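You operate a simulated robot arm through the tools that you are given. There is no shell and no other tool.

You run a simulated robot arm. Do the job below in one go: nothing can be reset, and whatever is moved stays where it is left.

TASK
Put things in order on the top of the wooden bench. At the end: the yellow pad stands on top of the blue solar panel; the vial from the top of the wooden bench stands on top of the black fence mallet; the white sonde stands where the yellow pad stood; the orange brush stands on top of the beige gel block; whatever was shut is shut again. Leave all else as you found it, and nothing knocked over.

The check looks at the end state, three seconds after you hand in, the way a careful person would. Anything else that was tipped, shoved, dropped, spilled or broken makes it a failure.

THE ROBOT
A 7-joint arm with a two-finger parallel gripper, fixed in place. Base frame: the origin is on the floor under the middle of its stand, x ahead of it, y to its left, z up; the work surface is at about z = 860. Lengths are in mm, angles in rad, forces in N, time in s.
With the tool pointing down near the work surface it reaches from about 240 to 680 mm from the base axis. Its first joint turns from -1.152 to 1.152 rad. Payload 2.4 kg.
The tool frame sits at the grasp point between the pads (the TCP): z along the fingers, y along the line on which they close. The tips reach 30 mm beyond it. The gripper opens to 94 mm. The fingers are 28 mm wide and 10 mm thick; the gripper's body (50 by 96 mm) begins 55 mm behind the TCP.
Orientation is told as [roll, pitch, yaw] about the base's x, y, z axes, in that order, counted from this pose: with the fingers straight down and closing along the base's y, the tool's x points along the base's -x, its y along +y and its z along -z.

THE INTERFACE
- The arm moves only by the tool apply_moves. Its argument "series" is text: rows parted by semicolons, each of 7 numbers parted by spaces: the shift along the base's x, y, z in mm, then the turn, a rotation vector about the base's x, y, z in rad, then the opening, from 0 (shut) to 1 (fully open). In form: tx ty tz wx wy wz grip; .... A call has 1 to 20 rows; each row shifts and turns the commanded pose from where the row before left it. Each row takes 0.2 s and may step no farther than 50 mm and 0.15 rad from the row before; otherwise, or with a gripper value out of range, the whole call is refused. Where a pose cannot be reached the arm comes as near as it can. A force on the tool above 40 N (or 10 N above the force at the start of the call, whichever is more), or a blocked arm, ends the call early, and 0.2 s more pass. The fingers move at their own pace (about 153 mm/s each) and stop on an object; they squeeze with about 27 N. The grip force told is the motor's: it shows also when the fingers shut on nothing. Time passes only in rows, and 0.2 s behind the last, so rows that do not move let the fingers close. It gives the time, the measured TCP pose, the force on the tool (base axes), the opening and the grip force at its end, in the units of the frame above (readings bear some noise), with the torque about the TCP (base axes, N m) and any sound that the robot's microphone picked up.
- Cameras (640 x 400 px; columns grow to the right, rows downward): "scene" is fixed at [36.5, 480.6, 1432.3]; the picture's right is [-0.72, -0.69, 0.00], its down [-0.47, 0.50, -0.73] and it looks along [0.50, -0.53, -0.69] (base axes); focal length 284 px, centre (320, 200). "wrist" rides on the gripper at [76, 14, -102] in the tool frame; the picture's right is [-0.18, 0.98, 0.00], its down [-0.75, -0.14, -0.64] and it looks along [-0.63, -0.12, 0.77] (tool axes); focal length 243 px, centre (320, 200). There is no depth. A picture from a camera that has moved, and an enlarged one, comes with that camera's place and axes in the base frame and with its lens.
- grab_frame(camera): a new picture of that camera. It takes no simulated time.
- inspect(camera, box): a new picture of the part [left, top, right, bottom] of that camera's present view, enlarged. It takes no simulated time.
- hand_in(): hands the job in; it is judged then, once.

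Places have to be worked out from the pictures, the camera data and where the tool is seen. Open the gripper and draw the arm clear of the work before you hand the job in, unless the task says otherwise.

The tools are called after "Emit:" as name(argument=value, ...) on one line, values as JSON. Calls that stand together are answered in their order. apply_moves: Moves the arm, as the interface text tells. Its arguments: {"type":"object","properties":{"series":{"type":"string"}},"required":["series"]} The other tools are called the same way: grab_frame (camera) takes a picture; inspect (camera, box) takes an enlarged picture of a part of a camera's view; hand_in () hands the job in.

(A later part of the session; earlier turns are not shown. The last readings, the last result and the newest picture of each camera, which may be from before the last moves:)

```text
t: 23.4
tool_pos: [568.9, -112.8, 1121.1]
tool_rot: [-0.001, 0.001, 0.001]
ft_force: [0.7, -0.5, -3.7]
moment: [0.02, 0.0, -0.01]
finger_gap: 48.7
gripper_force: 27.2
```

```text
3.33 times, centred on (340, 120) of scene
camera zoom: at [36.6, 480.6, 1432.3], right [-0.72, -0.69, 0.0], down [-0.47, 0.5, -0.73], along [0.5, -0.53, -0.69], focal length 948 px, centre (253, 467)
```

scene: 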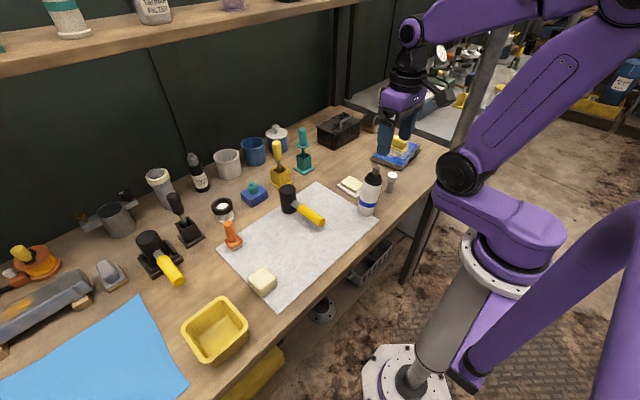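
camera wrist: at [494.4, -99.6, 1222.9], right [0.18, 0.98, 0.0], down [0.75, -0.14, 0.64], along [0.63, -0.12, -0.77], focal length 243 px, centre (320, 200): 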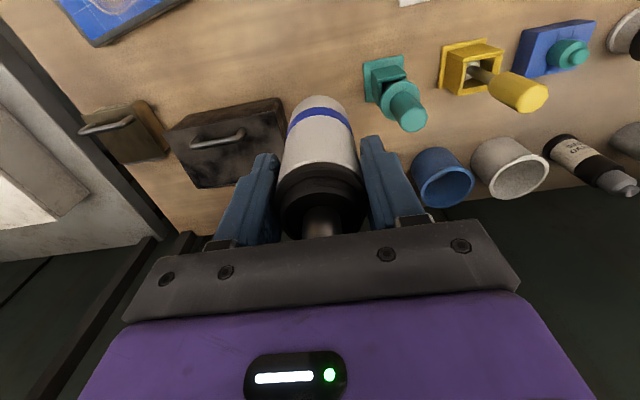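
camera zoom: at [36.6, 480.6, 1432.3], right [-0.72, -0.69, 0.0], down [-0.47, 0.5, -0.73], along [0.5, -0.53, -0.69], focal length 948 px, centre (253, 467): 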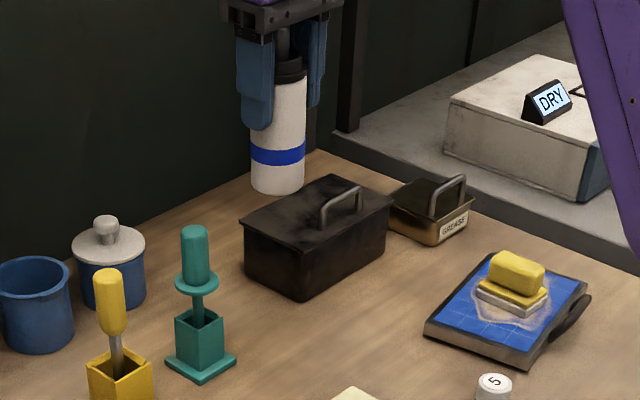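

The sonde hangs upright; I shift to (579, -111) and lower to just above the bench.

Emit:
apply_moves(series="10 1.5 0 0 0 0 0; 0 0 -40 0 0 0 0; 0 0 -40 0 0 0 0; 0 0 -40 0 0 0 0; 0 0 -28 0 0 0 0; 0 0 0 0 0 0 0; 0 0 0 0 0 0 0")

Emit:
grab_frame(camera="wrist")

Emit:
inspect(camera="scene", box=[280, 90, 380, 180])

```text
t: 25.0
tool_pos: [578.9, -110.1, 972.9]
tool_rot: [0.0, 0.001, 0.0]
ft_force: [-0.1, -0.2, -2.8]
moment: [-0.01, 0.03, 0.01]
finger_gap: 49.1
gripper_force: 27.0
```

```text
taken
camera wrist: at [504.4, -97.5, 1075.4], right [0.18, 0.98, 0.0], down [0.75, -0.14, 0.64], along [0.63, -0.12, -0.77], focal length 243 px, centre (320, 200)
```

wrist: 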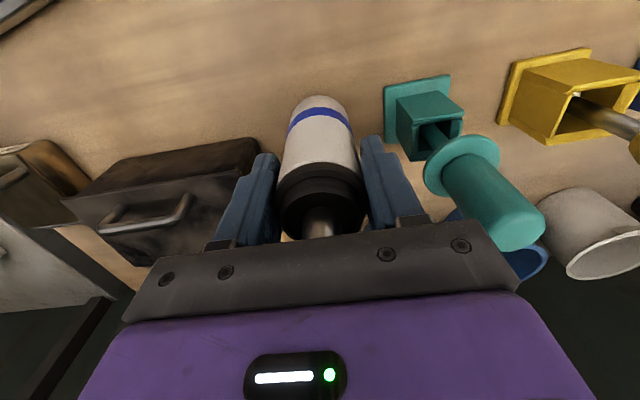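

```text
4.44 times, centred on (330, 135) of scene
camera zoom: at [36.6, 480.6, 1432.3], right [-0.72, -0.69, 0.0], down [-0.47, 0.5, -0.73], along [0.5, -0.53, -0.69], focal length 1264 px, centre (276, 489)
```

zoom: 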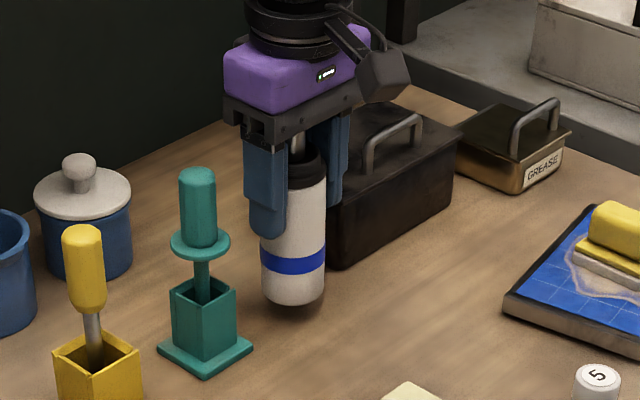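

About 15 mm of clearance remains beneath the sonde. I lower by 10 mm, then in fine steps while watching the force.

Emit:
apply_moves(series="0 0 -6 0 0 0 0; 0 0 -4 0 0 0 0; 0 0 0 0 0 0 0")

Emit:
inspect(camera="scene", box=[300, 120, 370, 180])

```text
t: 25.8
tool_pos: [580.5, -109.3, 963.2]
tool_rot: [0.001, 0.0, 0.0]
ft_force: [0.2, 0.3, -2.6]
moment: [-0.03, -0.01, 0.01]
finger_gap: 48.8
gripper_force: 26.9
```

```text
6.67 times, centred on (335, 150) of scene
camera zoom: at [36.6, 480.6, 1432.3], right [-0.72, -0.69, 0.0], down [-0.47, 0.5, -0.73], along [0.5, -0.53, -0.69], focal length 1897 px, centre (220, 533)
```

zoom: 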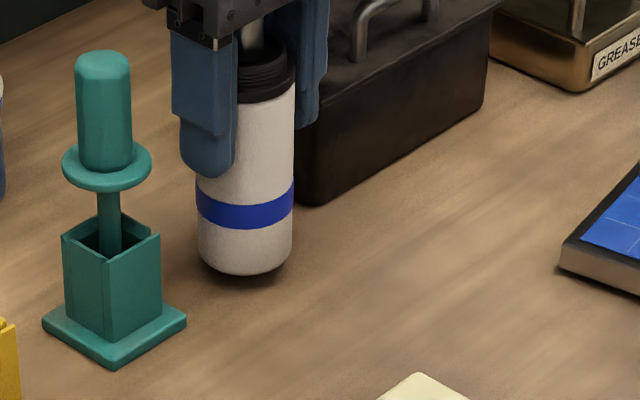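

No contact yet. I continue in 1.5 mm steps.

Emit:
apply_moves(series="-0.5 -1 -1.5 0 0 0 0; 0 0 -1.5 0 0 0 0; 0 0 0 0 0 0 0")

```text
t: 26.6
tool_pos: [579.3, -111.4, 960.5]
tool_rot: [0.0, 0.001, 0.0]
ft_force: [0.1, -0.9, -2.7]
moment: [0.02, 0.01, 0.01]
finger_gap: 48.7
gripper_force: 26.6
```

Still free. I take another two small steps.

Emit:
apply_moves(series="0 0 -1.2 0 0 0 0; 0 0 -1.2 0 0 0 0; 0 0 0 0 0 0 0")

```text
t: 27.4
tool_pos: [578.5, -111.7, 958.3]
tool_rot: [0.0, 0.0, 0.001]
ft_force: [0.0, 0.6, -2.9]
moment: [-0.01, 0.02, 0.04]
finger_gap: 48.7
gripper_force: 26.9
```

Still free at z 958. I go on in 1 mm steps.

Emit:
apply_moves(series="0 0 -1 0 0 0 0; 0 0 -1 0 0 0 0; 0 0 0 0 0 0 0")

Emit:
inspect(camera="scene", box=[310, 140, 350, 175])

```text
t: 28.2
tool_pos: [578.1, -112.8, 955.2]
tool_rot: [0.0, 0.001, 0.0]
ft_force: [-0.4, -0.5, -2.8]
moment: [-0.03, 0.02, 0.04]
finger_gap: 48.7
gripper_force: 27.5
```

```text
11.43 times, centred on (330, 158) of scene
camera zoom: at [36.6, 480.6, 1432.3], right [-0.72, -0.69, 0.0], down [-0.47, 0.5, -0.73], along [0.5, -0.53, -0.69], focal length 3251 px, centre (206, 686)
```

zoom: 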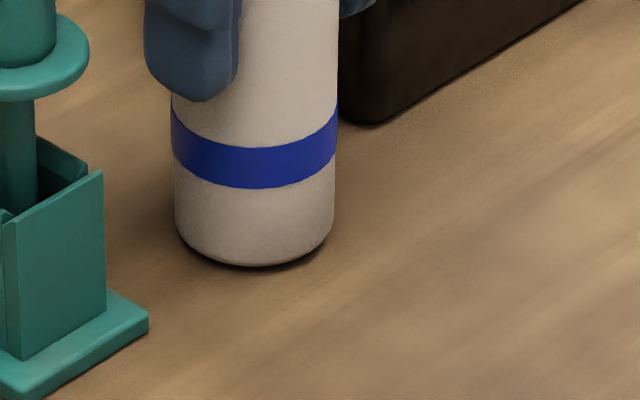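

The shadow gap is now very thin. I take single 1 mm steps.

Emit:
apply_moves(series="0 0 -1 0 0 0 0; 0 0 0 0 0 0 0")

```text
t: 28.8
tool_pos: [579.1, -111.4, 954.9]
tool_rot: [0.001, 0.001, 0.001]
ft_force: [-0.3, 0.4, -2.0]
moment: [-0.01, 0.0, 0.03]
finger_gap: 48.9
gripper_force: 26.8
```

No contact yet, so I take one more step.

Emit:
apply_moves(series="0 0 -1 0 0 0 0; 0 0 0 0 0 0 0")

```text
t: 29.4
tool_pos: [579.7, -112.9, 954.8]
tool_rot: [-0.001, -0.001, 0.0]
ft_force: [-0.8, 0.2, 1.3]
moment: [0.12, 0.07, -0.01]
finger_gap: 48.6
gripper_force: 26.7
```

The vertical force has turned from -2.8 to +1.3 N, so the sonde touches the bench. A last tiny press, then I release gently.

Emit:
apply_moves(series="0 0 -0.5 0 0 0 0; 0 0 0 0 0 0 0")

```text
t: 30.0
tool_pos: [578.9, -111.2, 953.2]
tool_rot: [-0.002, -0.001, 0.0]
ft_force: [-0.8, 0.0, 5.7]
moment: [0.2, 0.13, 0.02]
finger_gap: 48.8
gripper_force: 27.1
```

Firm contact at 5.7 N. I open the fingers moderately, let it settle, and rise straight up.

Emit:
apply_moves(series="0 0 0 0 0 0 0.58; 0 0 0 0 0 0 0.66; 0 0 0 0 0 0 0.66")

Emit:
grab_frame(camera="wrist")

Emit:
inspect(camera="scene", box=[290, 110, 370, 180])

```text
t: 30.8
tool_pos: [577.7, -111.2, 952.9]
tool_rot: [0.001, -0.001, -0.003]
ft_force: [0.4, -0.2, 0.2]
moment: [0.03, 0.02, 0.01]
finger_gap: 61.8
gripper_force: 0.1
```

```text
taken
camera wrist: at [503.1, -98.4, 1054.8], right [0.18, 0.98, 0.0], down [0.75, -0.14, 0.64], along [0.63, -0.12, -0.77], focal length 243 px, centre (320, 200)
```

wrist: 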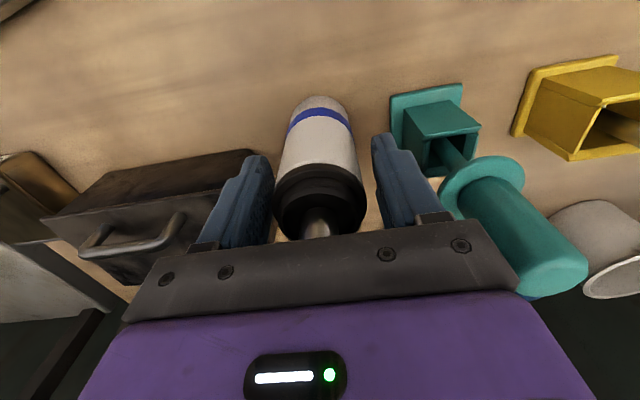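

```text
5.71 times, centred on (330, 145) of scene
camera zoom: at [36.5, 480.6, 1432.3], right [-0.72, -0.69, 0.0], down [-0.47, 0.5, -0.73], along [0.5, -0.53, -0.69], focal length 1626 px, centre (263, 514)
```

zoom: 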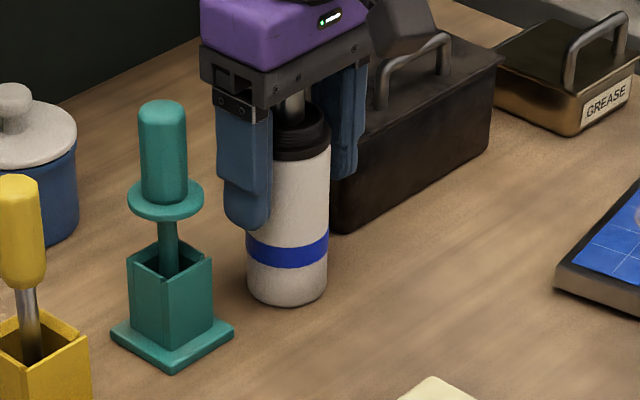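

The sonde stands upright, free of the fingers. I rise straight up well above its knob.

Emit:
apply_moves(series="0 0 15 0 0 0 0.66; 0 0 30 0 0 0 0.66; 0 0 40 0 0 0 0.66; 0 0 40 0 0 0 0.66; 0 0 30 0 0 0 0.66; 0 0 0 0 0 0 0.66")

Emit:
inspect(camera="scene", box=[290, 90, 370, 180])

Emit:
grab_frame(camera="wrist")

```text
t: 32.2
tool_pos: [579.4, -111.5, 1108.5]
tool_rot: [0.0, 0.0, -0.002]
ft_force: [0.2, -0.5, 0.5]
moment: [-0.01, 0.01, 0.02]
finger_gap: 61.9
gripper_force: 0.1
```

```text
4.44 times, centred on (330, 135) of scene
camera zoom: at [36.5, 480.6, 1432.3], right [-0.72, -0.69, 0.0], down [-0.47, 0.5, -0.73], along [0.5, -0.53, -0.69], focal length 1264 px, centre (276, 489)
```

zoom: 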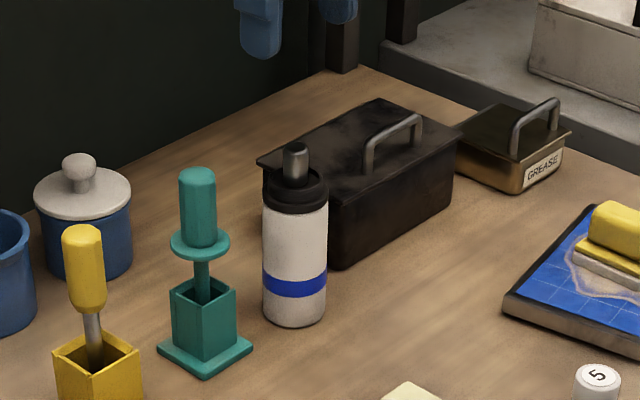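

```text
taken
camera wrist: at [504.1, -98.6, 1210.5], right [0.18, 0.98, 0.0], down [0.75, -0.14, 0.64], along [0.63, -0.12, -0.77], focal length 243 px, centre (320, 200)
```

wrist: 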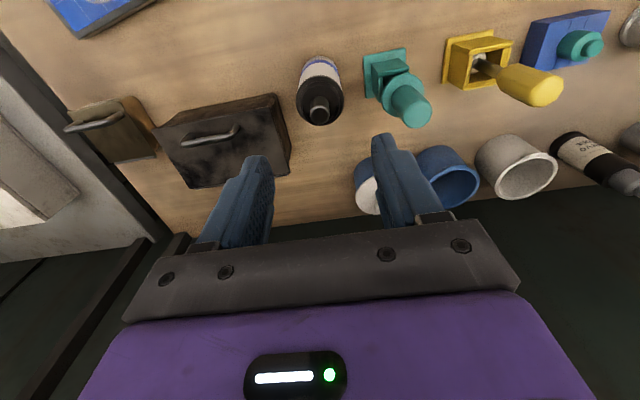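

The sonde stands upright exactly in the pad's place. Now the vial: I move back to view it from just behind.

Emit:
apply_moves(series="-47 -3 0 0 0 0 0.66; -47 -3 0 0 0 0 0.66; -47 -3 0 0 0 0 0.66; -47 -3 0 0 0 0 0.66; -47 -2 -20 0 0 0 0.66; -44 -2 -30 0 0 0 0.66; 0 0 0 0 0 0 0.66; 0 0 0 0 0 0 0.66")

Emit:
grab_frame(camera="wrist")

Emit:
inspect(camera="scene", box=[370, 160, 420, 205])

```text
refused: row 5 steps farther than a row can; nothing moved
```

```text
taken
camera wrist: at [504.1, -98.6, 1210.5], right [0.18, 0.98, 0.0], down [0.75, -0.14, 0.64], along [0.63, -0.12, -0.77], focal length 243 px, centre (320, 200)
```

wrist: 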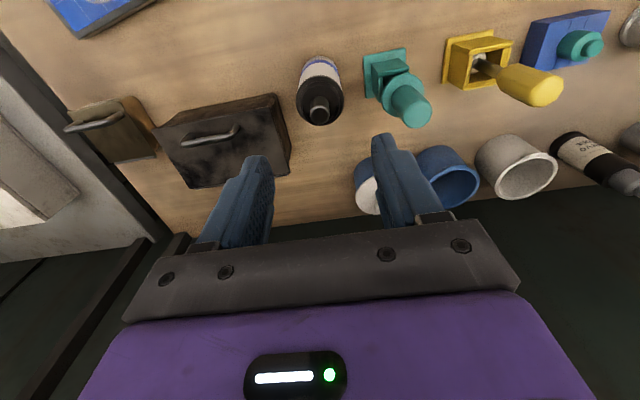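

```text
8.89 times, centred on (395, 182) of scene
camera zoom: at [36.5, 480.6, 1432.3], right [-0.72, -0.69, 0.0], down [-0.47, 0.5, -0.73], along [0.5, -0.53, -0.69], focal length 2529 px, centre (-347, 356)
```

zoom: 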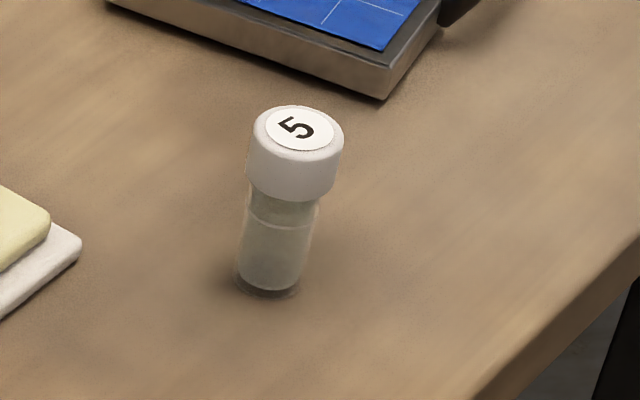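

One row was too long, so nothing moved. I resend with shorter steps.

Emit:
apply_moves(series="-46 -3 0 0 0 0 0.66; -46 -3 0 0 0 0 0.66; -46 -3 0 0 0 0 0.66; -46 -3 0 0 0 0 0.66; -46 -2 -10 0 0 0 0.66; -46 -2 -10 0 0 0 0.66; -12 0 -35 0 0 0 0.66; 0 0 0 0 0 0 0.66; 0 0 0 0 0 0 0.66")

Emit:
grab_frame(camera="wrist")

Emit:
inspect(camera="wrist", box=[270, 80, 370, 180])

```text
t: 34.2
tool_pos: [291.8, -128.1, 1053.8]
tool_rot: [-0.001, 0.001, -0.001]
ft_force: [0.1, 0.4, 0.1]
moment: [0.0, 0.02, -0.01]
finger_gap: 62.0
gripper_force: 0.1
```

```text
taken
camera wrist: at [216.4, -114.6, 1155.4], right [0.18, 0.98, 0.0], down [0.75, -0.14, 0.64], along [0.63, -0.12, -0.77], focal length 243 px, centre (320, 200)
```

wrist: 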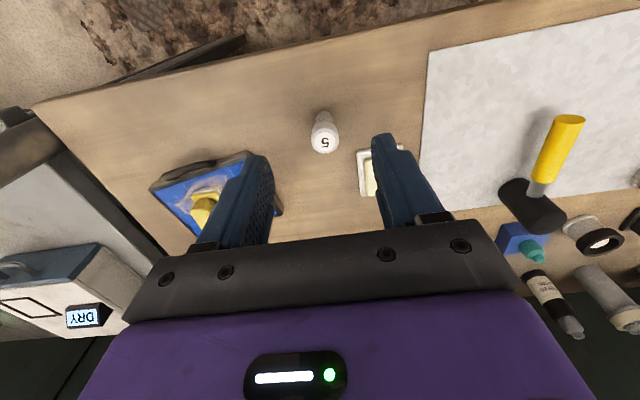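

```text
4.00 times, centred on (320, 130) of wrist
camera zoom: at [216.4, -114.6, 1155.4], right [0.18, 0.98, 0.0], down [0.75, -0.14, 0.64], along [0.63, -0.12, -0.77], focal length 970 px, centre (320, 480)
```

zoom: 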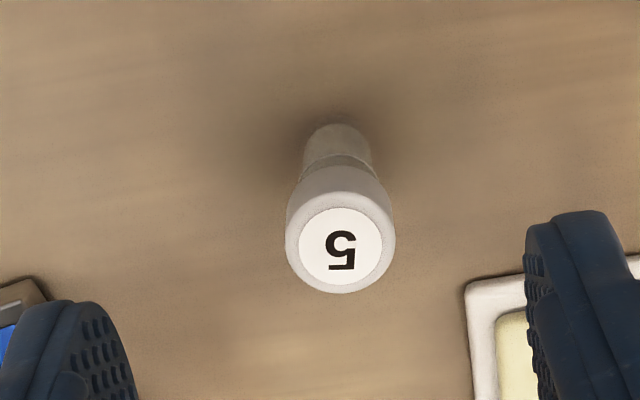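

The vial stands upright near (328, -131), with its cap about 28 mm across and its top near z 926. I go above it and partly down.

Emit:
apply_moves(series="36 -3 0 0 0 0 0.66; 0 0 -40 0 0 0 0.66; 0 0 -40 0 0 0 0.66; 0 0 0 0 0 0 0.66; 0 0 0 0 0 0 0.66")

Emit:
grab_frame(camera="wrist")

Emit:
inspect(camera="scene", box=[350, 110, 450, 210])

```text
t: 35.4
tool_pos: [326.8, -130.3, 973.7]
tool_rot: [-0.001, 0.001, 0.001]
ft_force: [0.3, 0.4, -0.8]
moment: [0.01, 0.03, 0.0]
finger_gap: 62.1
gripper_force: 0.0
```

```text
taken
camera wrist: at [250.3, -116.9, 1075.1], right [0.18, 0.98, 0.0], down [0.75, -0.14, 0.64], along [0.63, -0.12, -0.77], focal length 243 px, centre (320, 200)
```

wrist: 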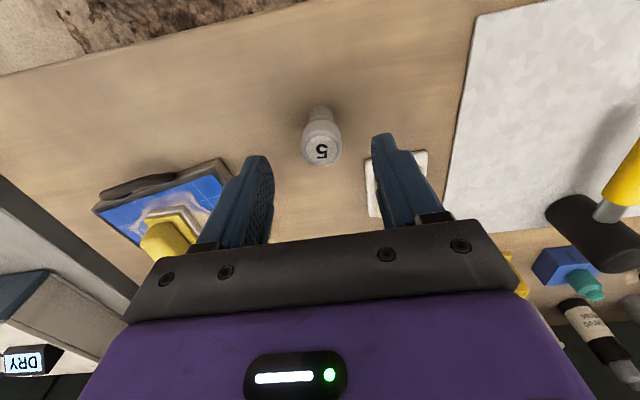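

```text
4.00 times, centred on (400, 160) of scene
camera zoom: at [36.5, 480.6, 1432.3], right [-0.72, -0.69, 0.0], down [-0.47, 0.5, -0.73], along [0.5, -0.53, -0.69], focal length 1138 px, centre (0, 360)
```

zoom: 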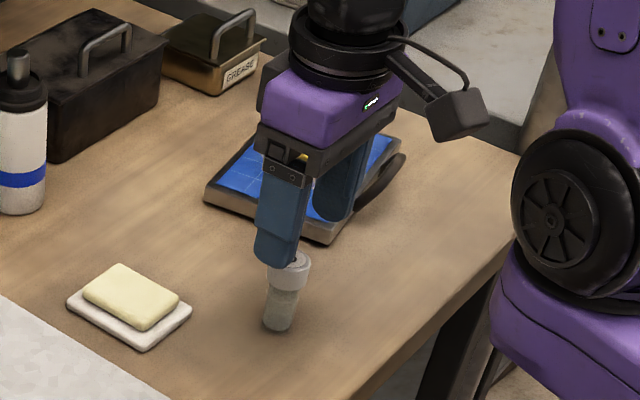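

The vial is centred between the fingers, a few mm ahead. I correct x by 2.5 mm, descend to z 914 and close on the cap.

Emit:
apply_moves(series="2.5 -0.5 -30 0 0 0 0.66; 0 0 -20 0 0 0 0.66; 0 0 -9 0 0 0 0.66; 0 0 0 0 0 0 0.66; 0 0 0 0 0 0 0; 0 0 0 0 0 0 0; 0 0 0 0 0 0 0")

Emit:
inspect(camera="scene", box=[350, 130, 430, 210])

Emit:
grab_frame(camera="wrist")

```text
t: 37.0
tool_pos: [331.4, -131.8, 913.4]
tool_rot: [0.0, -0.001, -0.001]
ft_force: [0.5, 0.0, -0.1]
moment: [0.01, -0.03, 0.02]
finger_gap: 27.6
gripper_force: 26.9
```

```text
5.00 times, centred on (390, 170) of scene
camera zoom: at [36.5, 480.6, 1432.3], right [-0.72, -0.69, 0.0], down [-0.47, 0.5, -0.73], along [0.5, -0.53, -0.69], focal length 1422 px, centre (-30, 350)
```

zoom: 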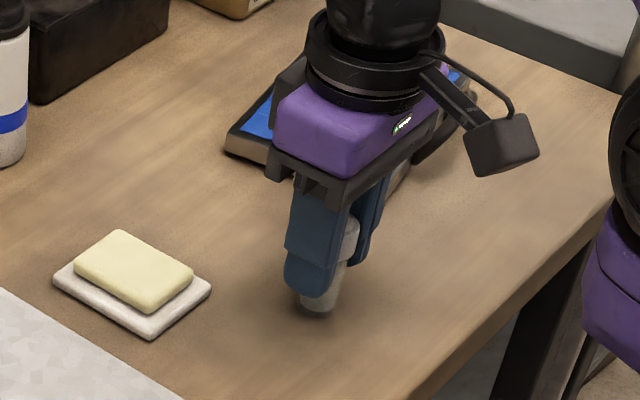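

```text
taken
camera wrist: at [254.6, -117.8, 1016.1], right [0.18, 0.98, 0.0], down [0.75, -0.14, 0.64], along [0.63, -0.12, -0.77], focal length 243 px, centre (320, 200)
```

wrist: 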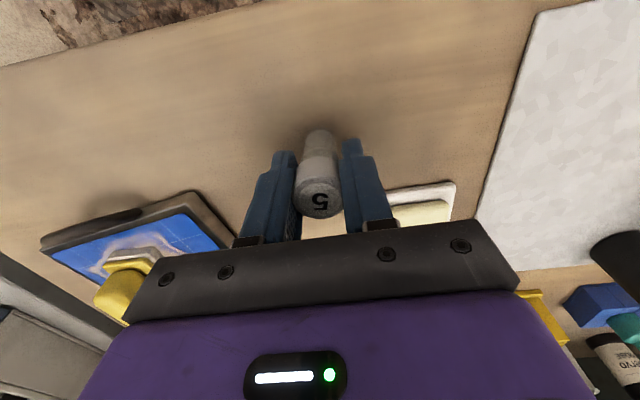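

The cap is gripped at 27.6 mm. I lift the vial, check that it holds, and carry it toward the mallet, stopping short so the wrist camera can see the head.

Emit:
apply_moves(series="0 0 20 0 0 0 0; 0 0 40 0 0 0 0; 0 0 45 0 0 0 0; 0 0 45 0 0 0 0; 15 37 0 0 0 0 0; 15 37 0 0 0 0 0; 15 37 0 0 0 0 0; 15 37 0 0 0 0 0; 15 37 0 0 0 0 0; 15 37 0 0 0 0 0; 15 37 0 0 0 0 0; 0 0 0 0 0 0 0; 0 0 0 0 0 0 0")

Emit:
grab_frame(camera="wrist")

Emit:
grab_frame(camera="scene")

```text
t: 39.8
tool_pos: [433.1, 127.3, 1061.5]
tool_rot: [-0.001, 0.001, 0.0]
ft_force: [0.4, 0.0, 0.1]
moment: [0.01, -0.01, 0.01]
finger_gap: 27.6
gripper_force: 26.9
```

```text
taken
camera wrist: at [357.6, 139.4, 1163.2], right [0.18, 0.98, 0.0], down [0.75, -0.14, 0.64], along [0.63, -0.12, -0.77], focal length 243 px, centre (320, 200)
```

wrist: 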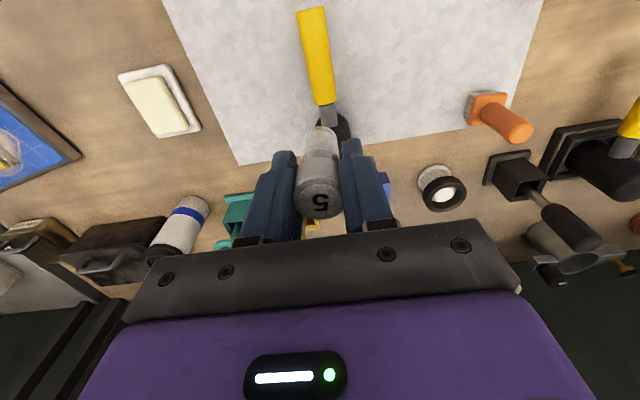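

```text
taken
```

scene: 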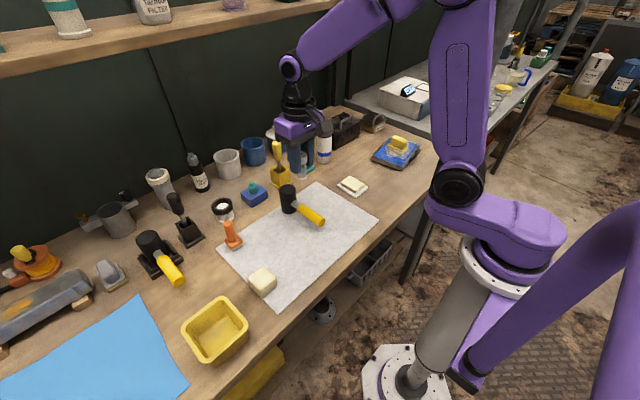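

I compare the two mallets again from this view, and refine the free-standing head's position.

Emit:
inspect(camera="wrist", box=[480, 80, 640, 230])

Emit:
inspect(camera="wrist", box=[260, 0, 400, 170])

Emit:
inspect(camera="scene", box=[270, 175, 330, 235])

Emit:
inspect(camera="scene", box=[125, 220, 195, 295])

```text
2.67 times, centred on (560, 155) of wrist
camera zoom: at [357.6, 139.4, 1163.2], right [0.18, 0.98, 0.0], down [0.75, -0.14, 0.64], along [0.63, -0.12, -0.77], focal length 647 px, centre (-320, 320)
```

zoom: 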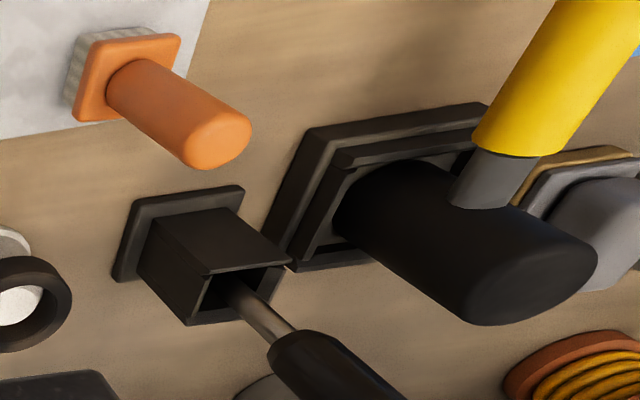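

```text
2.35 times, centred on (330, 85) of wrist
camera zoom: at [357.6, 139.4, 1163.2], right [0.18, 0.98, 0.0], down [0.75, -0.14, 0.64], along [0.63, -0.12, -0.77], focal length 571 px, centre (296, 471)
```

zoom: 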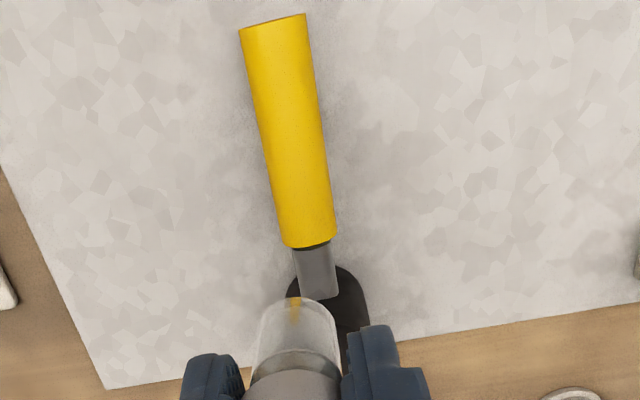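

```text
6.67 times, centred on (300, 205) of scene
camera zoom: at [36.5, 480.6, 1432.3], right [-0.72, -0.69, 0.0], down [-0.47, 0.5, -0.73], along [0.5, -0.53, -0.69], focal length 1897 px, centre (453, 167)
```

zoom: 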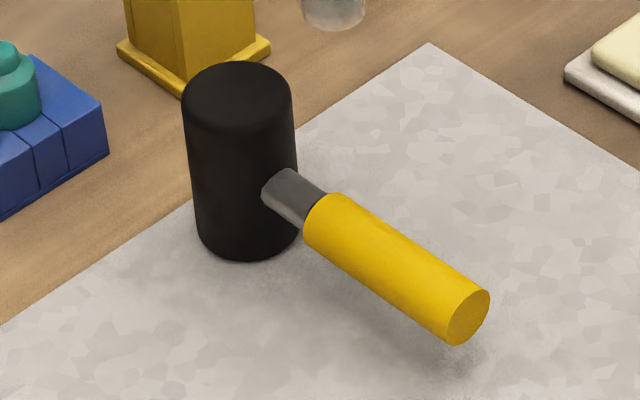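

```text
5.33 times, centred on (160, 258) of scene
camera zoom: at [36.5, 480.6, 1432.3], right [-0.72, -0.69, 0.0], down [-0.47, 0.5, -0.73], along [0.5, -0.53, -0.69], focal length 1517 px, centre (1173, -107)
```

zoom: 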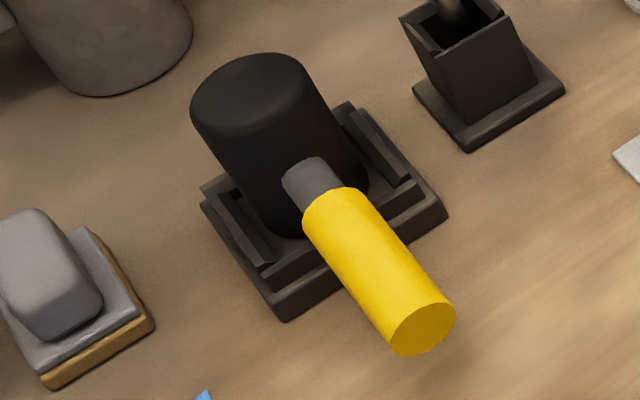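

Both mallets have the same form; the one in the cradle is well past the arm's reach, so the free-standing one is the target. I sidestep so the held vial no longer hides the head.

Emit:
apply_moves(series="0 -40 0 0 0 0 0; 0 -40 0 0 0 0 0; 0 0 0 0 0 0 0; 0 0 0 0 0 0 0")

Emit:
inspect(camera="wrist", box=[340, 60, 480, 200])

```text
t: 40.8
tool_pos: [433.4, 47.3, 1060.6]
tool_rot: [0.0, 0.001, 0.003]
ft_force: [0.0, -1.1, -0.8]
moment: [0.05, 0.01, -0.02]
finger_gap: 27.7
gripper_force: 26.3
```

```text
2.86 times, centred on (410, 130) of wrist
camera zoom: at [358.3, 59.6, 1162.3], right [0.18, 0.98, 0.0], down [0.75, -0.14, 0.64], along [0.63, -0.12, -0.77], focal length 693 px, centre (63, 400)
```

zoom: 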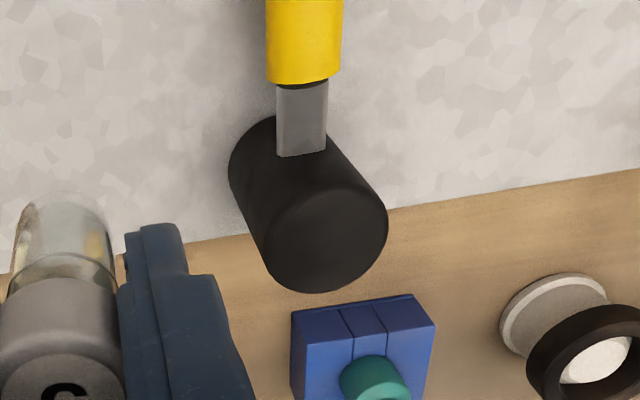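

Triangulating from both cameras puts the mallet head's top at about (486, 129, 936), some 44 mm across. I bring the vial over it and lower to about 15 mm above.

Emit:
apply_moves(series="27 41 0 0 0 0 0; 26.6 41 0 0 0 0 0; 0 0 0 0 0 0 0; 0 0 -30 0 0 0 0; 0 0 -25 0 0 0 0; 0 0 0 0 0 0 0; 0 0 0 0 0 0 0")

Emit:
inspect(camera="scene", box=[260, 130, 340, 220])

Emit:
grab_frame(camera="wrist")

```text
t: 42.4
tool_pos: [488.4, 130.6, 1008.7]
tool_rot: [-0.001, 0.0, 0.001]
ft_force: [-0.2, 0.0, -0.2]
moment: [0.03, -0.01, -0.01]
finger_gap: 27.8
gripper_force: 27.5
```

```text
4.44 times, centred on (300, 175) of scene
camera zoom: at [36.5, 480.6, 1432.3], right [-0.72, -0.69, 0.0], down [-0.47, 0.5, -0.73], along [0.5, -0.53, -0.69], focal length 1264 px, centre (409, 311)
```

zoom: 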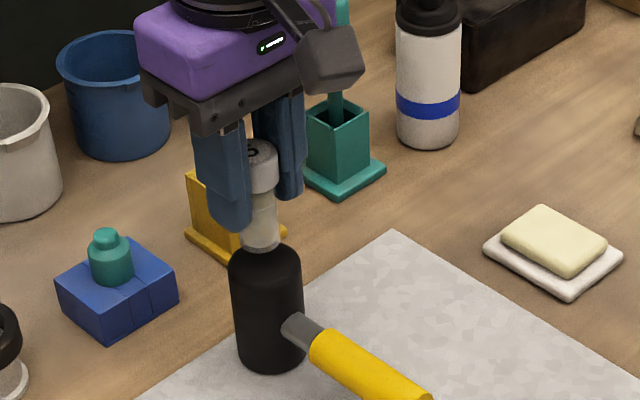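

```text
taken
camera wrist: at [413.0, 144.8, 1110.6], right [0.18, 0.98, 0.0], down [0.75, -0.14, 0.64], along [0.63, -0.12, -0.77], focal length 243 px, centre (320, 200)
```

wrist: 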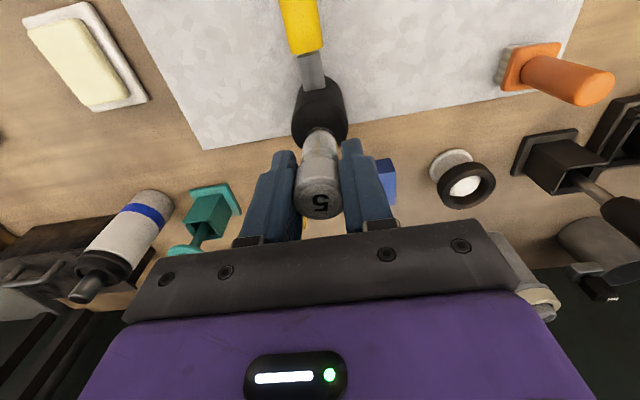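

Emit:
inspect(camera="wrist", box=[270, 50, 370, 220])

Emit:
inspect(camera="scene", box=[280, 160, 325, 215])

```text
2.35 times, centred on (320, 135) of wrist
camera zoom: at [413.0, 144.8, 1110.6], right [0.18, 0.98, 0.0], down [0.75, -0.14, 0.64], along [0.63, -0.12, -0.77], focal length 571 px, centre (320, 353)
```

zoom: 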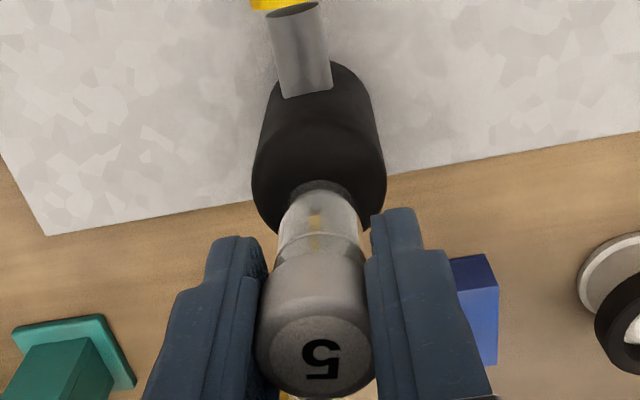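

```text
7.27 times, centred on (302, 188) of scene
camera zoom: at [36.5, 480.6, 1432.3], right [-0.72, -0.69, 0.0], down [-0.47, 0.5, -0.73], along [0.5, -0.53, -0.69], focal length 2069 px, centre (447, 291)
```

zoom: 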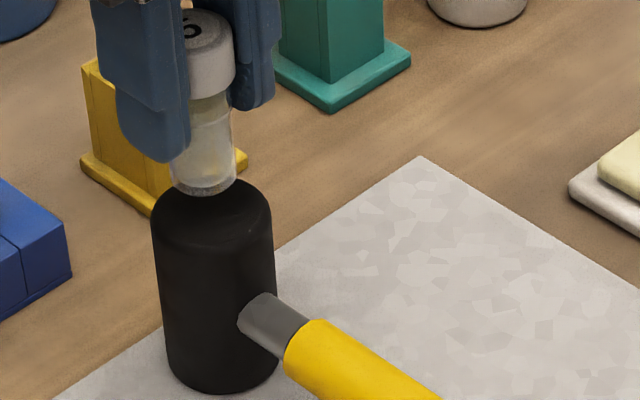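

The vial's base is centred over the head to within about 3 mm. I lower to near contact.

Emit:
apply_moves(series="-0.5 -0.5 -8 0 0 0 0; 0 0 -5 0 0 0 0; 0 0 0 0 0 0 0")

Emit:
inspect(camera="scene", box=[280, 160, 325, 215])

```text
t: 43.2
tool_pos: [487.5, 130.6, 995.2]
tool_rot: [0.001, 0.0, -0.001]
ft_force: [0.2, -0.5, -0.1]
moment: [-0.02, -0.01, 0.03]
finger_gap: 27.4
gripper_force: 26.7
```

```text
7.27 times, centred on (302, 188) of scene
camera zoom: at [36.5, 480.6, 1432.3], right [-0.72, -0.69, 0.0], down [-0.47, 0.5, -0.73], along [0.5, -0.53, -0.69], focal length 2069 px, centre (447, 291)
```

zoom: 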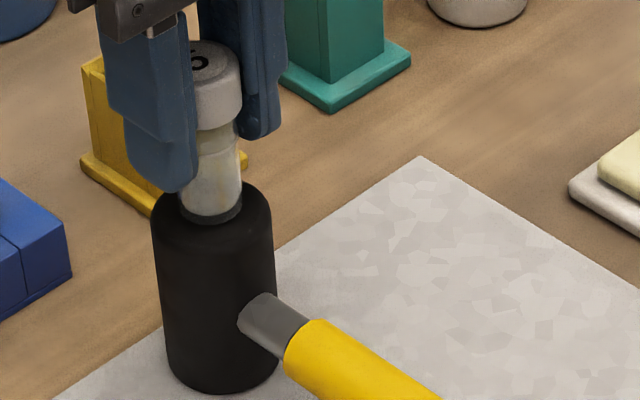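

Close to contact, but no force yet. I take fine steps.

Emit:
apply_moves(series="0 0 -1.5 0 0 0 0; 0 0 -1 0 0 0 0; 0 0 0 0 0 0 0")

```text
t: 44.0
tool_pos: [486.3, 130.4, 993.4]
tool_rot: [-0.001, -0.004, 0.0]
ft_force: [-3.7, -0.1, 15.0]
moment: [0.01, 0.17, -0.01]
finger_gap: 27.4
gripper_force: 27.1
```

Contact at 15 N. I ease off slightly, then open the fingers.

Emit:
apply_moves(series="0 0 0.6 0 0 0 0; 0 0 0 0 0 0 0")

Emit:
inspect(camera="scene", box=[280, 160, 325, 215])

Emit:
inspect(camera="wrist", box=[270, 50, 370, 220])

```text
t: 44.6
tool_pos: [487.5, 130.4, 993.7]
tool_rot: [0.001, -0.004, 0.0]
ft_force: [0.5, 0.3, 6.4]
moment: [0.03, -0.02, 0.01]
finger_gap: 27.3
gripper_force: 26.8
```

```text
7.27 times, centred on (302, 188) of scene
camera zoom: at [36.4, 480.6, 1432.3], right [-0.72, -0.69, 0.0], down [-0.47, 0.5, -0.73], along [0.5, -0.53, -0.69], focal length 2069 px, centre (447, 291)
```

zoom: 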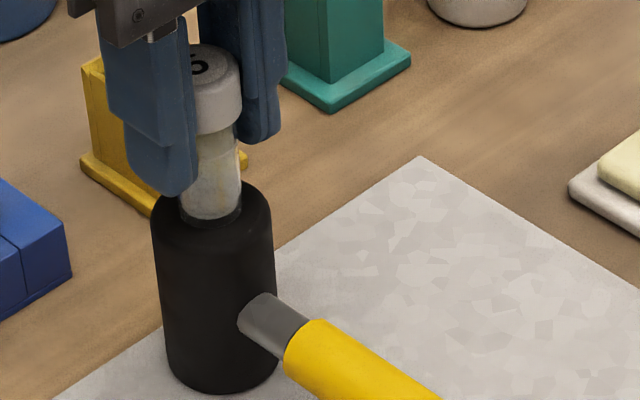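

```text
2.35 times, centred on (320, 135) of wrist
camera zoom: at [411.9, 144.0, 1095.6], right [0.18, 0.98, 0.0], down [0.75, -0.14, 0.64], along [0.63, -0.12, -0.77], focal length 571 px, centre (320, 353)
```

zoom: 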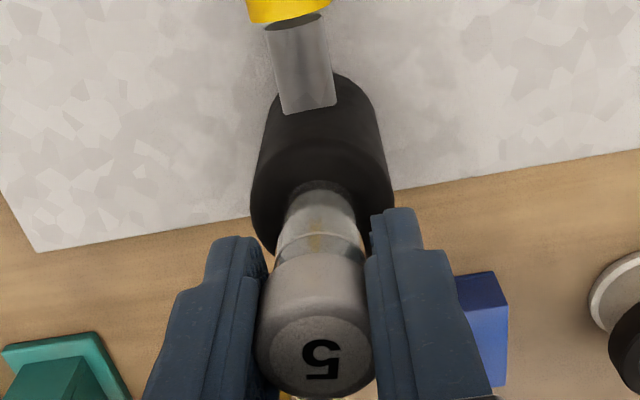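

The vial's base is centred on the head in both views. I open the fingers and let it settle.

Emit:
apply_moves(series="0 0 0 0 0 0 0.4; 0 0 0 0 0 0 0.5; 0 0 0 0 0 0 0.5")

Emit:
inspect(camera="scene", box=[280, 155, 325, 215])

Emit:
inspect(camera="wrist", box=[270, 50, 370, 220])

```text
t: 45.4
tool_pos: [487.6, 131.4, 993.9]
tool_rot: [-0.001, -0.001, -0.001]
ft_force: [-0.2, -0.5, 0.7]
moment: [-0.02, 0.0, -0.02]
finger_gap: 46.8
gripper_force: 0.1
```

```text
6.67 times, centred on (302, 185) of scene
camera zoom: at [36.5, 480.6, 1432.3], right [-0.72, -0.69, 0.0], down [-0.47, 0.5, -0.73], along [0.5, -0.53, -0.69], focal length 1897 px, centre (437, 300)
```

zoom: 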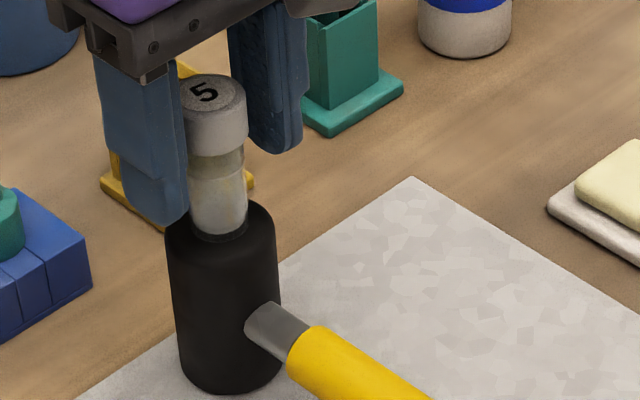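

```text
2.35 times, centred on (320, 135) of wrist
camera zoom: at [411.9, 144.0, 1095.6], right [0.18, 0.98, 0.0], down [0.75, -0.14, 0.64], along [0.63, -0.12, -0.77], focal length 571 px, centre (320, 353)
```

zoom: 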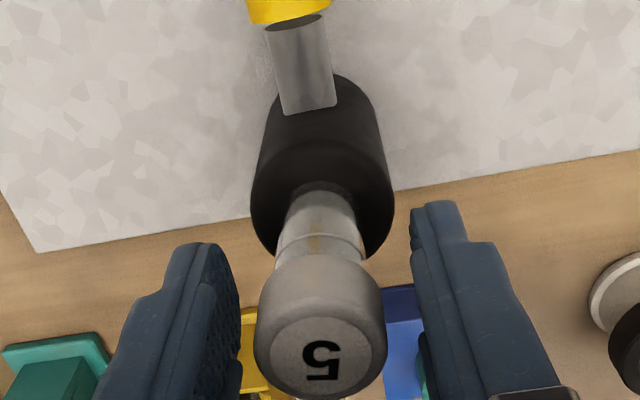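

The vial stands on its own on the mallet head. I rise straight up.

Emit:
apply_moves(series="0 0 10 0 0 0 0.5; 0 0 25 0 0 0 0.5; 0 0 40 0 0 0 0.5; 0 0 45 0 0 0 0.5; 0 0 0 0 0 0 0.5")

Emit:
inspect(camera="scene", box=[260, 140, 340, 230])

```text
t: 46.6
tool_pos: [488.2, 130.1, 1113.4]
tool_rot: [0.0, 0.0, 0.0]
ft_force: [-1.1, 0.4, -0.1]
moment: [0.01, -0.01, 0.0]
finger_gap: 47.0
gripper_force: 0.0
```

```text
4.44 times, centred on (300, 185) of scene
camera zoom: at [36.5, 480.6, 1432.3], right [-0.72, -0.69, 0.0], down [-0.47, 0.5, -0.73], along [0.5, -0.53, -0.69], focal length 1264 px, centre (409, 267)
```

zoom: 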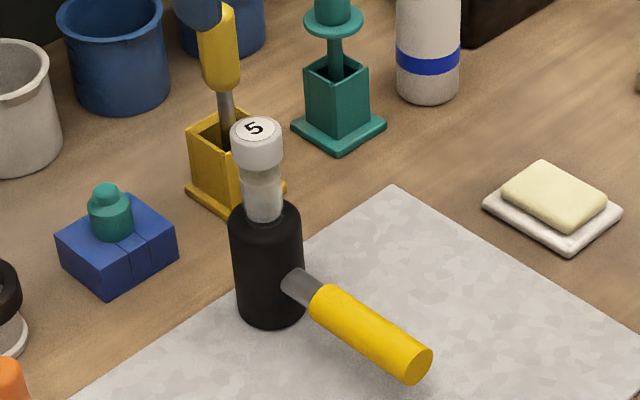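

The vial stands well. Next is the orange brush: I move across to view it and the gel block.

Emit:
apply_moves(series="-9.5 45.5 -5 0 0 0 0.5; -9.5 45.5 -5 0 0 0 0.5; -9.5 45.5 -5 0 0 0 0.5; -9.5 45.5 -5 0 0 0 0.5; 0 0 0 0 0 0 0.5; 0 0 0 0 0 0 0.5")

Emit:
grab_frame(camera="wrist")

Emit:
inspect(camera="wrist", box=[270, 60, 400, 180])

Emit:
inspect(camera="scene", box=[205, 205, 265, 260])

Emit:
inspect(camera="scene", box=[235, 255, 295, 310])

```text
t: 48.0
tool_pos: [449.7, 309.4, 1094.2]
tool_rot: [-0.002, 0.001, -0.001]
ft_force: [-0.3, 0.1, 0.2]
moment: [-0.01, -0.01, -0.01]
finger_gap: 46.9
gripper_force: 0.1
```

```text
taken
camera wrist: at [373.4, 323.2, 1196.1], right [0.18, 0.98, 0.0], down [0.75, -0.14, 0.64], along [0.63, -0.12, -0.77], focal length 243 px, centre (320, 200)
```

wrist: 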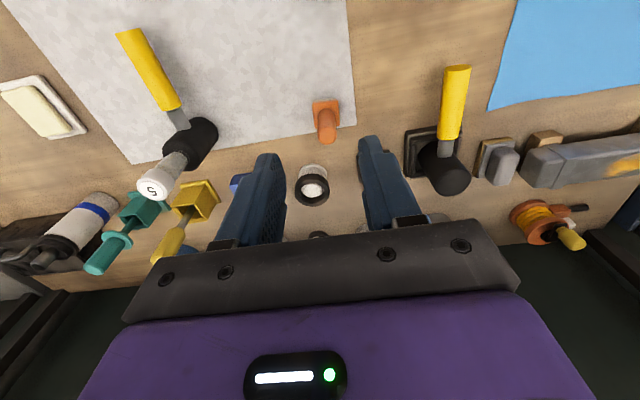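

```text
3.33 times, centred on (335, 120) of wrist
camera zoom: at [373.4, 323.2, 1196.1], right [0.18, 0.98, 0.0], down [0.75, -0.14, 0.64], along [0.63, -0.12, -0.77], focal length 809 px, centre (270, 467)
```

zoom: 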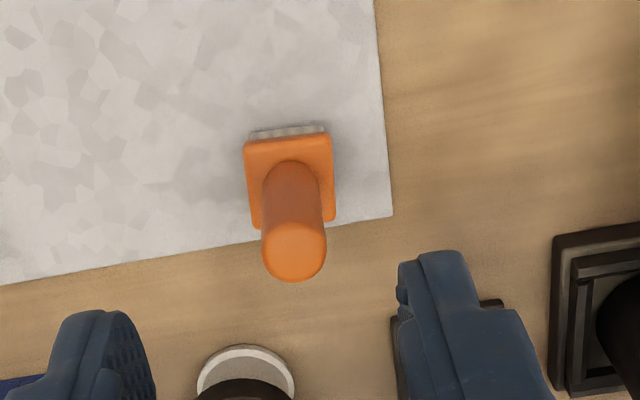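

```text
7.27 times, centred on (235, 232) of scene
camera zoom: at [36.5, 480.6, 1432.3], right [-0.72, -0.69, 0.0], down [-0.47, 0.5, -0.73], along [0.5, -0.53, -0.69], focal length 2069 px, centre (938, -36)
```

zoom: 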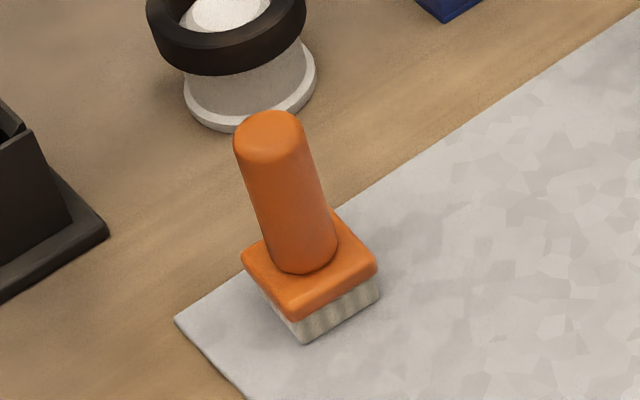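

```text
7.27 times, centred on (265, 282) of scene
camera zoom: at [36.5, 480.6, 1432.3], right [-0.72, -0.69, 0.0], down [-0.47, 0.5, -0.73], along [0.5, -0.53, -0.69], focal length 2069 px, centre (720, -400)
```

zoom: 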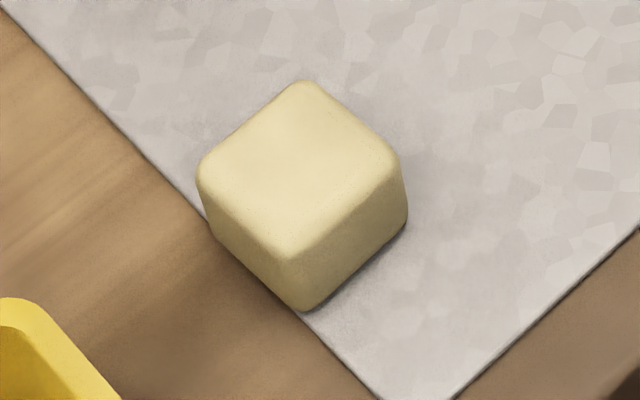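

The brush is centred near (488, 309), square to the axes, with a handle about 20 mm thick and its top near z 957. Before picking it up I look at the gel block from the wrist camera for an exact position.

Emit:
apply_moves(series="-46 6.5 -5 0 0 0 0.5; -46 6.5 -5 0 0 0 0.5; -46 6.5 -5 0 0 0 0.5; 0 0 0 0 0 0 0.5; 0 0 0 0 0 0 0.5")

Emit:
grab_frame(camera="wrist")

Emit:
inspect(camera="wrist", box=[270, 60, 390, 180])

```text
t: 49.2
tool_pos: [311.4, 329.9, 1077.1]
tool_rot: [0.0, 0.0, 0.0]
ft_force: [-0.6, 0.7, -0.1]
moment: [0.0, -0.01, -0.03]
finger_gap: 47.3
gripper_force: 0.0
```

```text
taken
camera wrist: at [235.5, 343.2, 1179.0], right [0.18, 0.98, 0.0], down [0.75, -0.14, 0.64], along [0.63, -0.12, -0.77], focal length 243 px, centre (320, 200)
```

wrist: 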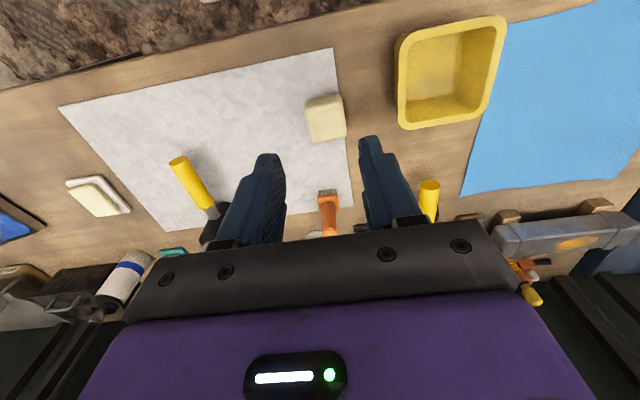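

```text
3.33 times, centred on (330, 120) of wrist
camera zoom: at [235.5, 343.2, 1179.0], right [0.18, 0.98, 0.0], down [0.75, -0.14, 0.64], along [0.63, -0.12, -0.77], focal length 809 px, centre (287, 467)
```

zoom: 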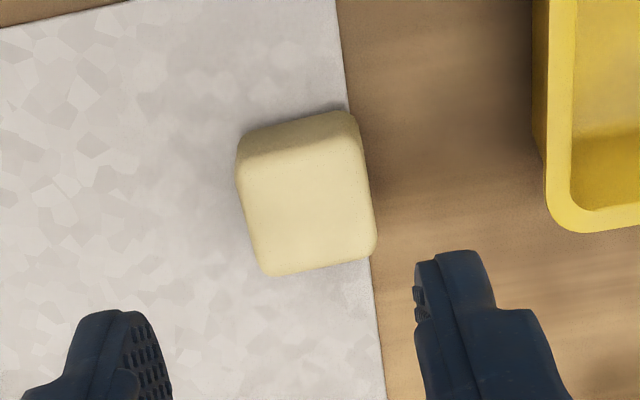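

The gel block's top is centred near (350, 329.5), about 42 mm square, with z_top near 900. I go over the brush and lower part way.

Emit:
apply_moves(series="44 -5.2 0 0 0 0 0.5; 44 -5.2 0 0 0 0 0.5; 44 -5.2 0 0 0 0 0.5; 44 -5.2 0 0 0 0 0.5; 0 0 -35 0 0 0 0.5; 0 0 -35 0 0 0 0.5; 0 0 0 0 0 0 0.5; 0 0 0 0 0 0 0.5")

Emit:
grab_frame(camera="wrist")

Emit:
inspect(camera="wrist", box=[260, 70, 380, 200])

Emit:
inspect(camera="scene", box=[190, 150, 290, 260])

```text
t: 51.0
tool_pos: [488.2, 308.0, 1008.9]
tool_rot: [0.0, 0.0, 0.0]
ft_force: [0.4, 0.8, -0.8]
moment: [0.06, 0.0, -0.02]
finger_gap: 47.2
gripper_force: 0.1
```

```text
taken
camera wrist: at [413.6, 322.1, 1111.7], right [0.18, 0.98, 0.0], down [0.75, -0.14, 0.64], along [0.63, -0.12, -0.77], focal length 243 px, centre (320, 200)
```

wrist: 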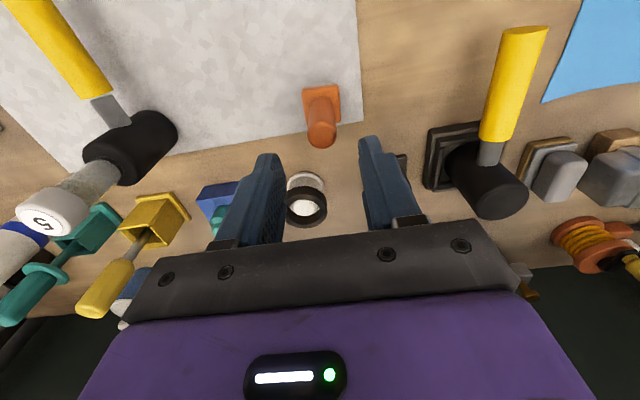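

```text
3.08 times, centred on (320, 135) of wrist
camera zoom: at [413.6, 322.1, 1111.7], right [0.18, 0.98, 0.0], down [0.75, -0.14, 0.64], along [0.63, -0.12, -0.77], focal length 746 px, centre (320, 400)
```

zoom: 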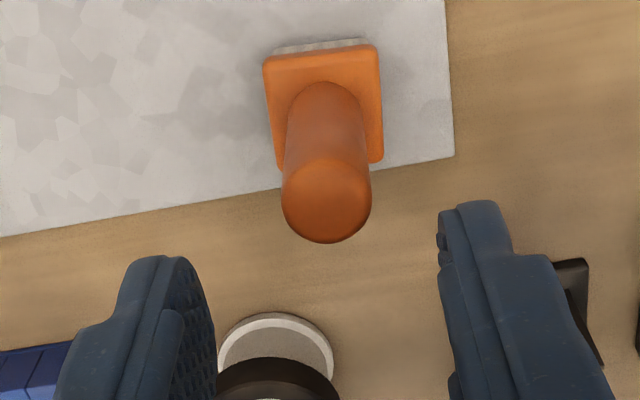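

```text
3.64 times, centred on (240, 205) of scene
camera zoom: at [36.5, 480.6, 1432.3], right [-0.72, -0.69, 0.0], down [-0.47, 0.5, -0.73], along [0.5, -0.53, -0.69], focal length 1034 px, centre (611, 182)
```

zoom: 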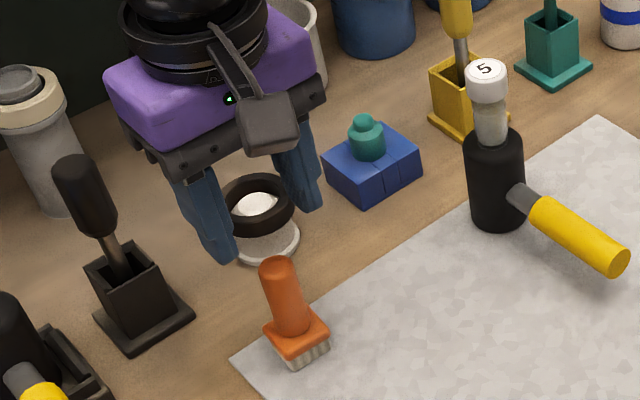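

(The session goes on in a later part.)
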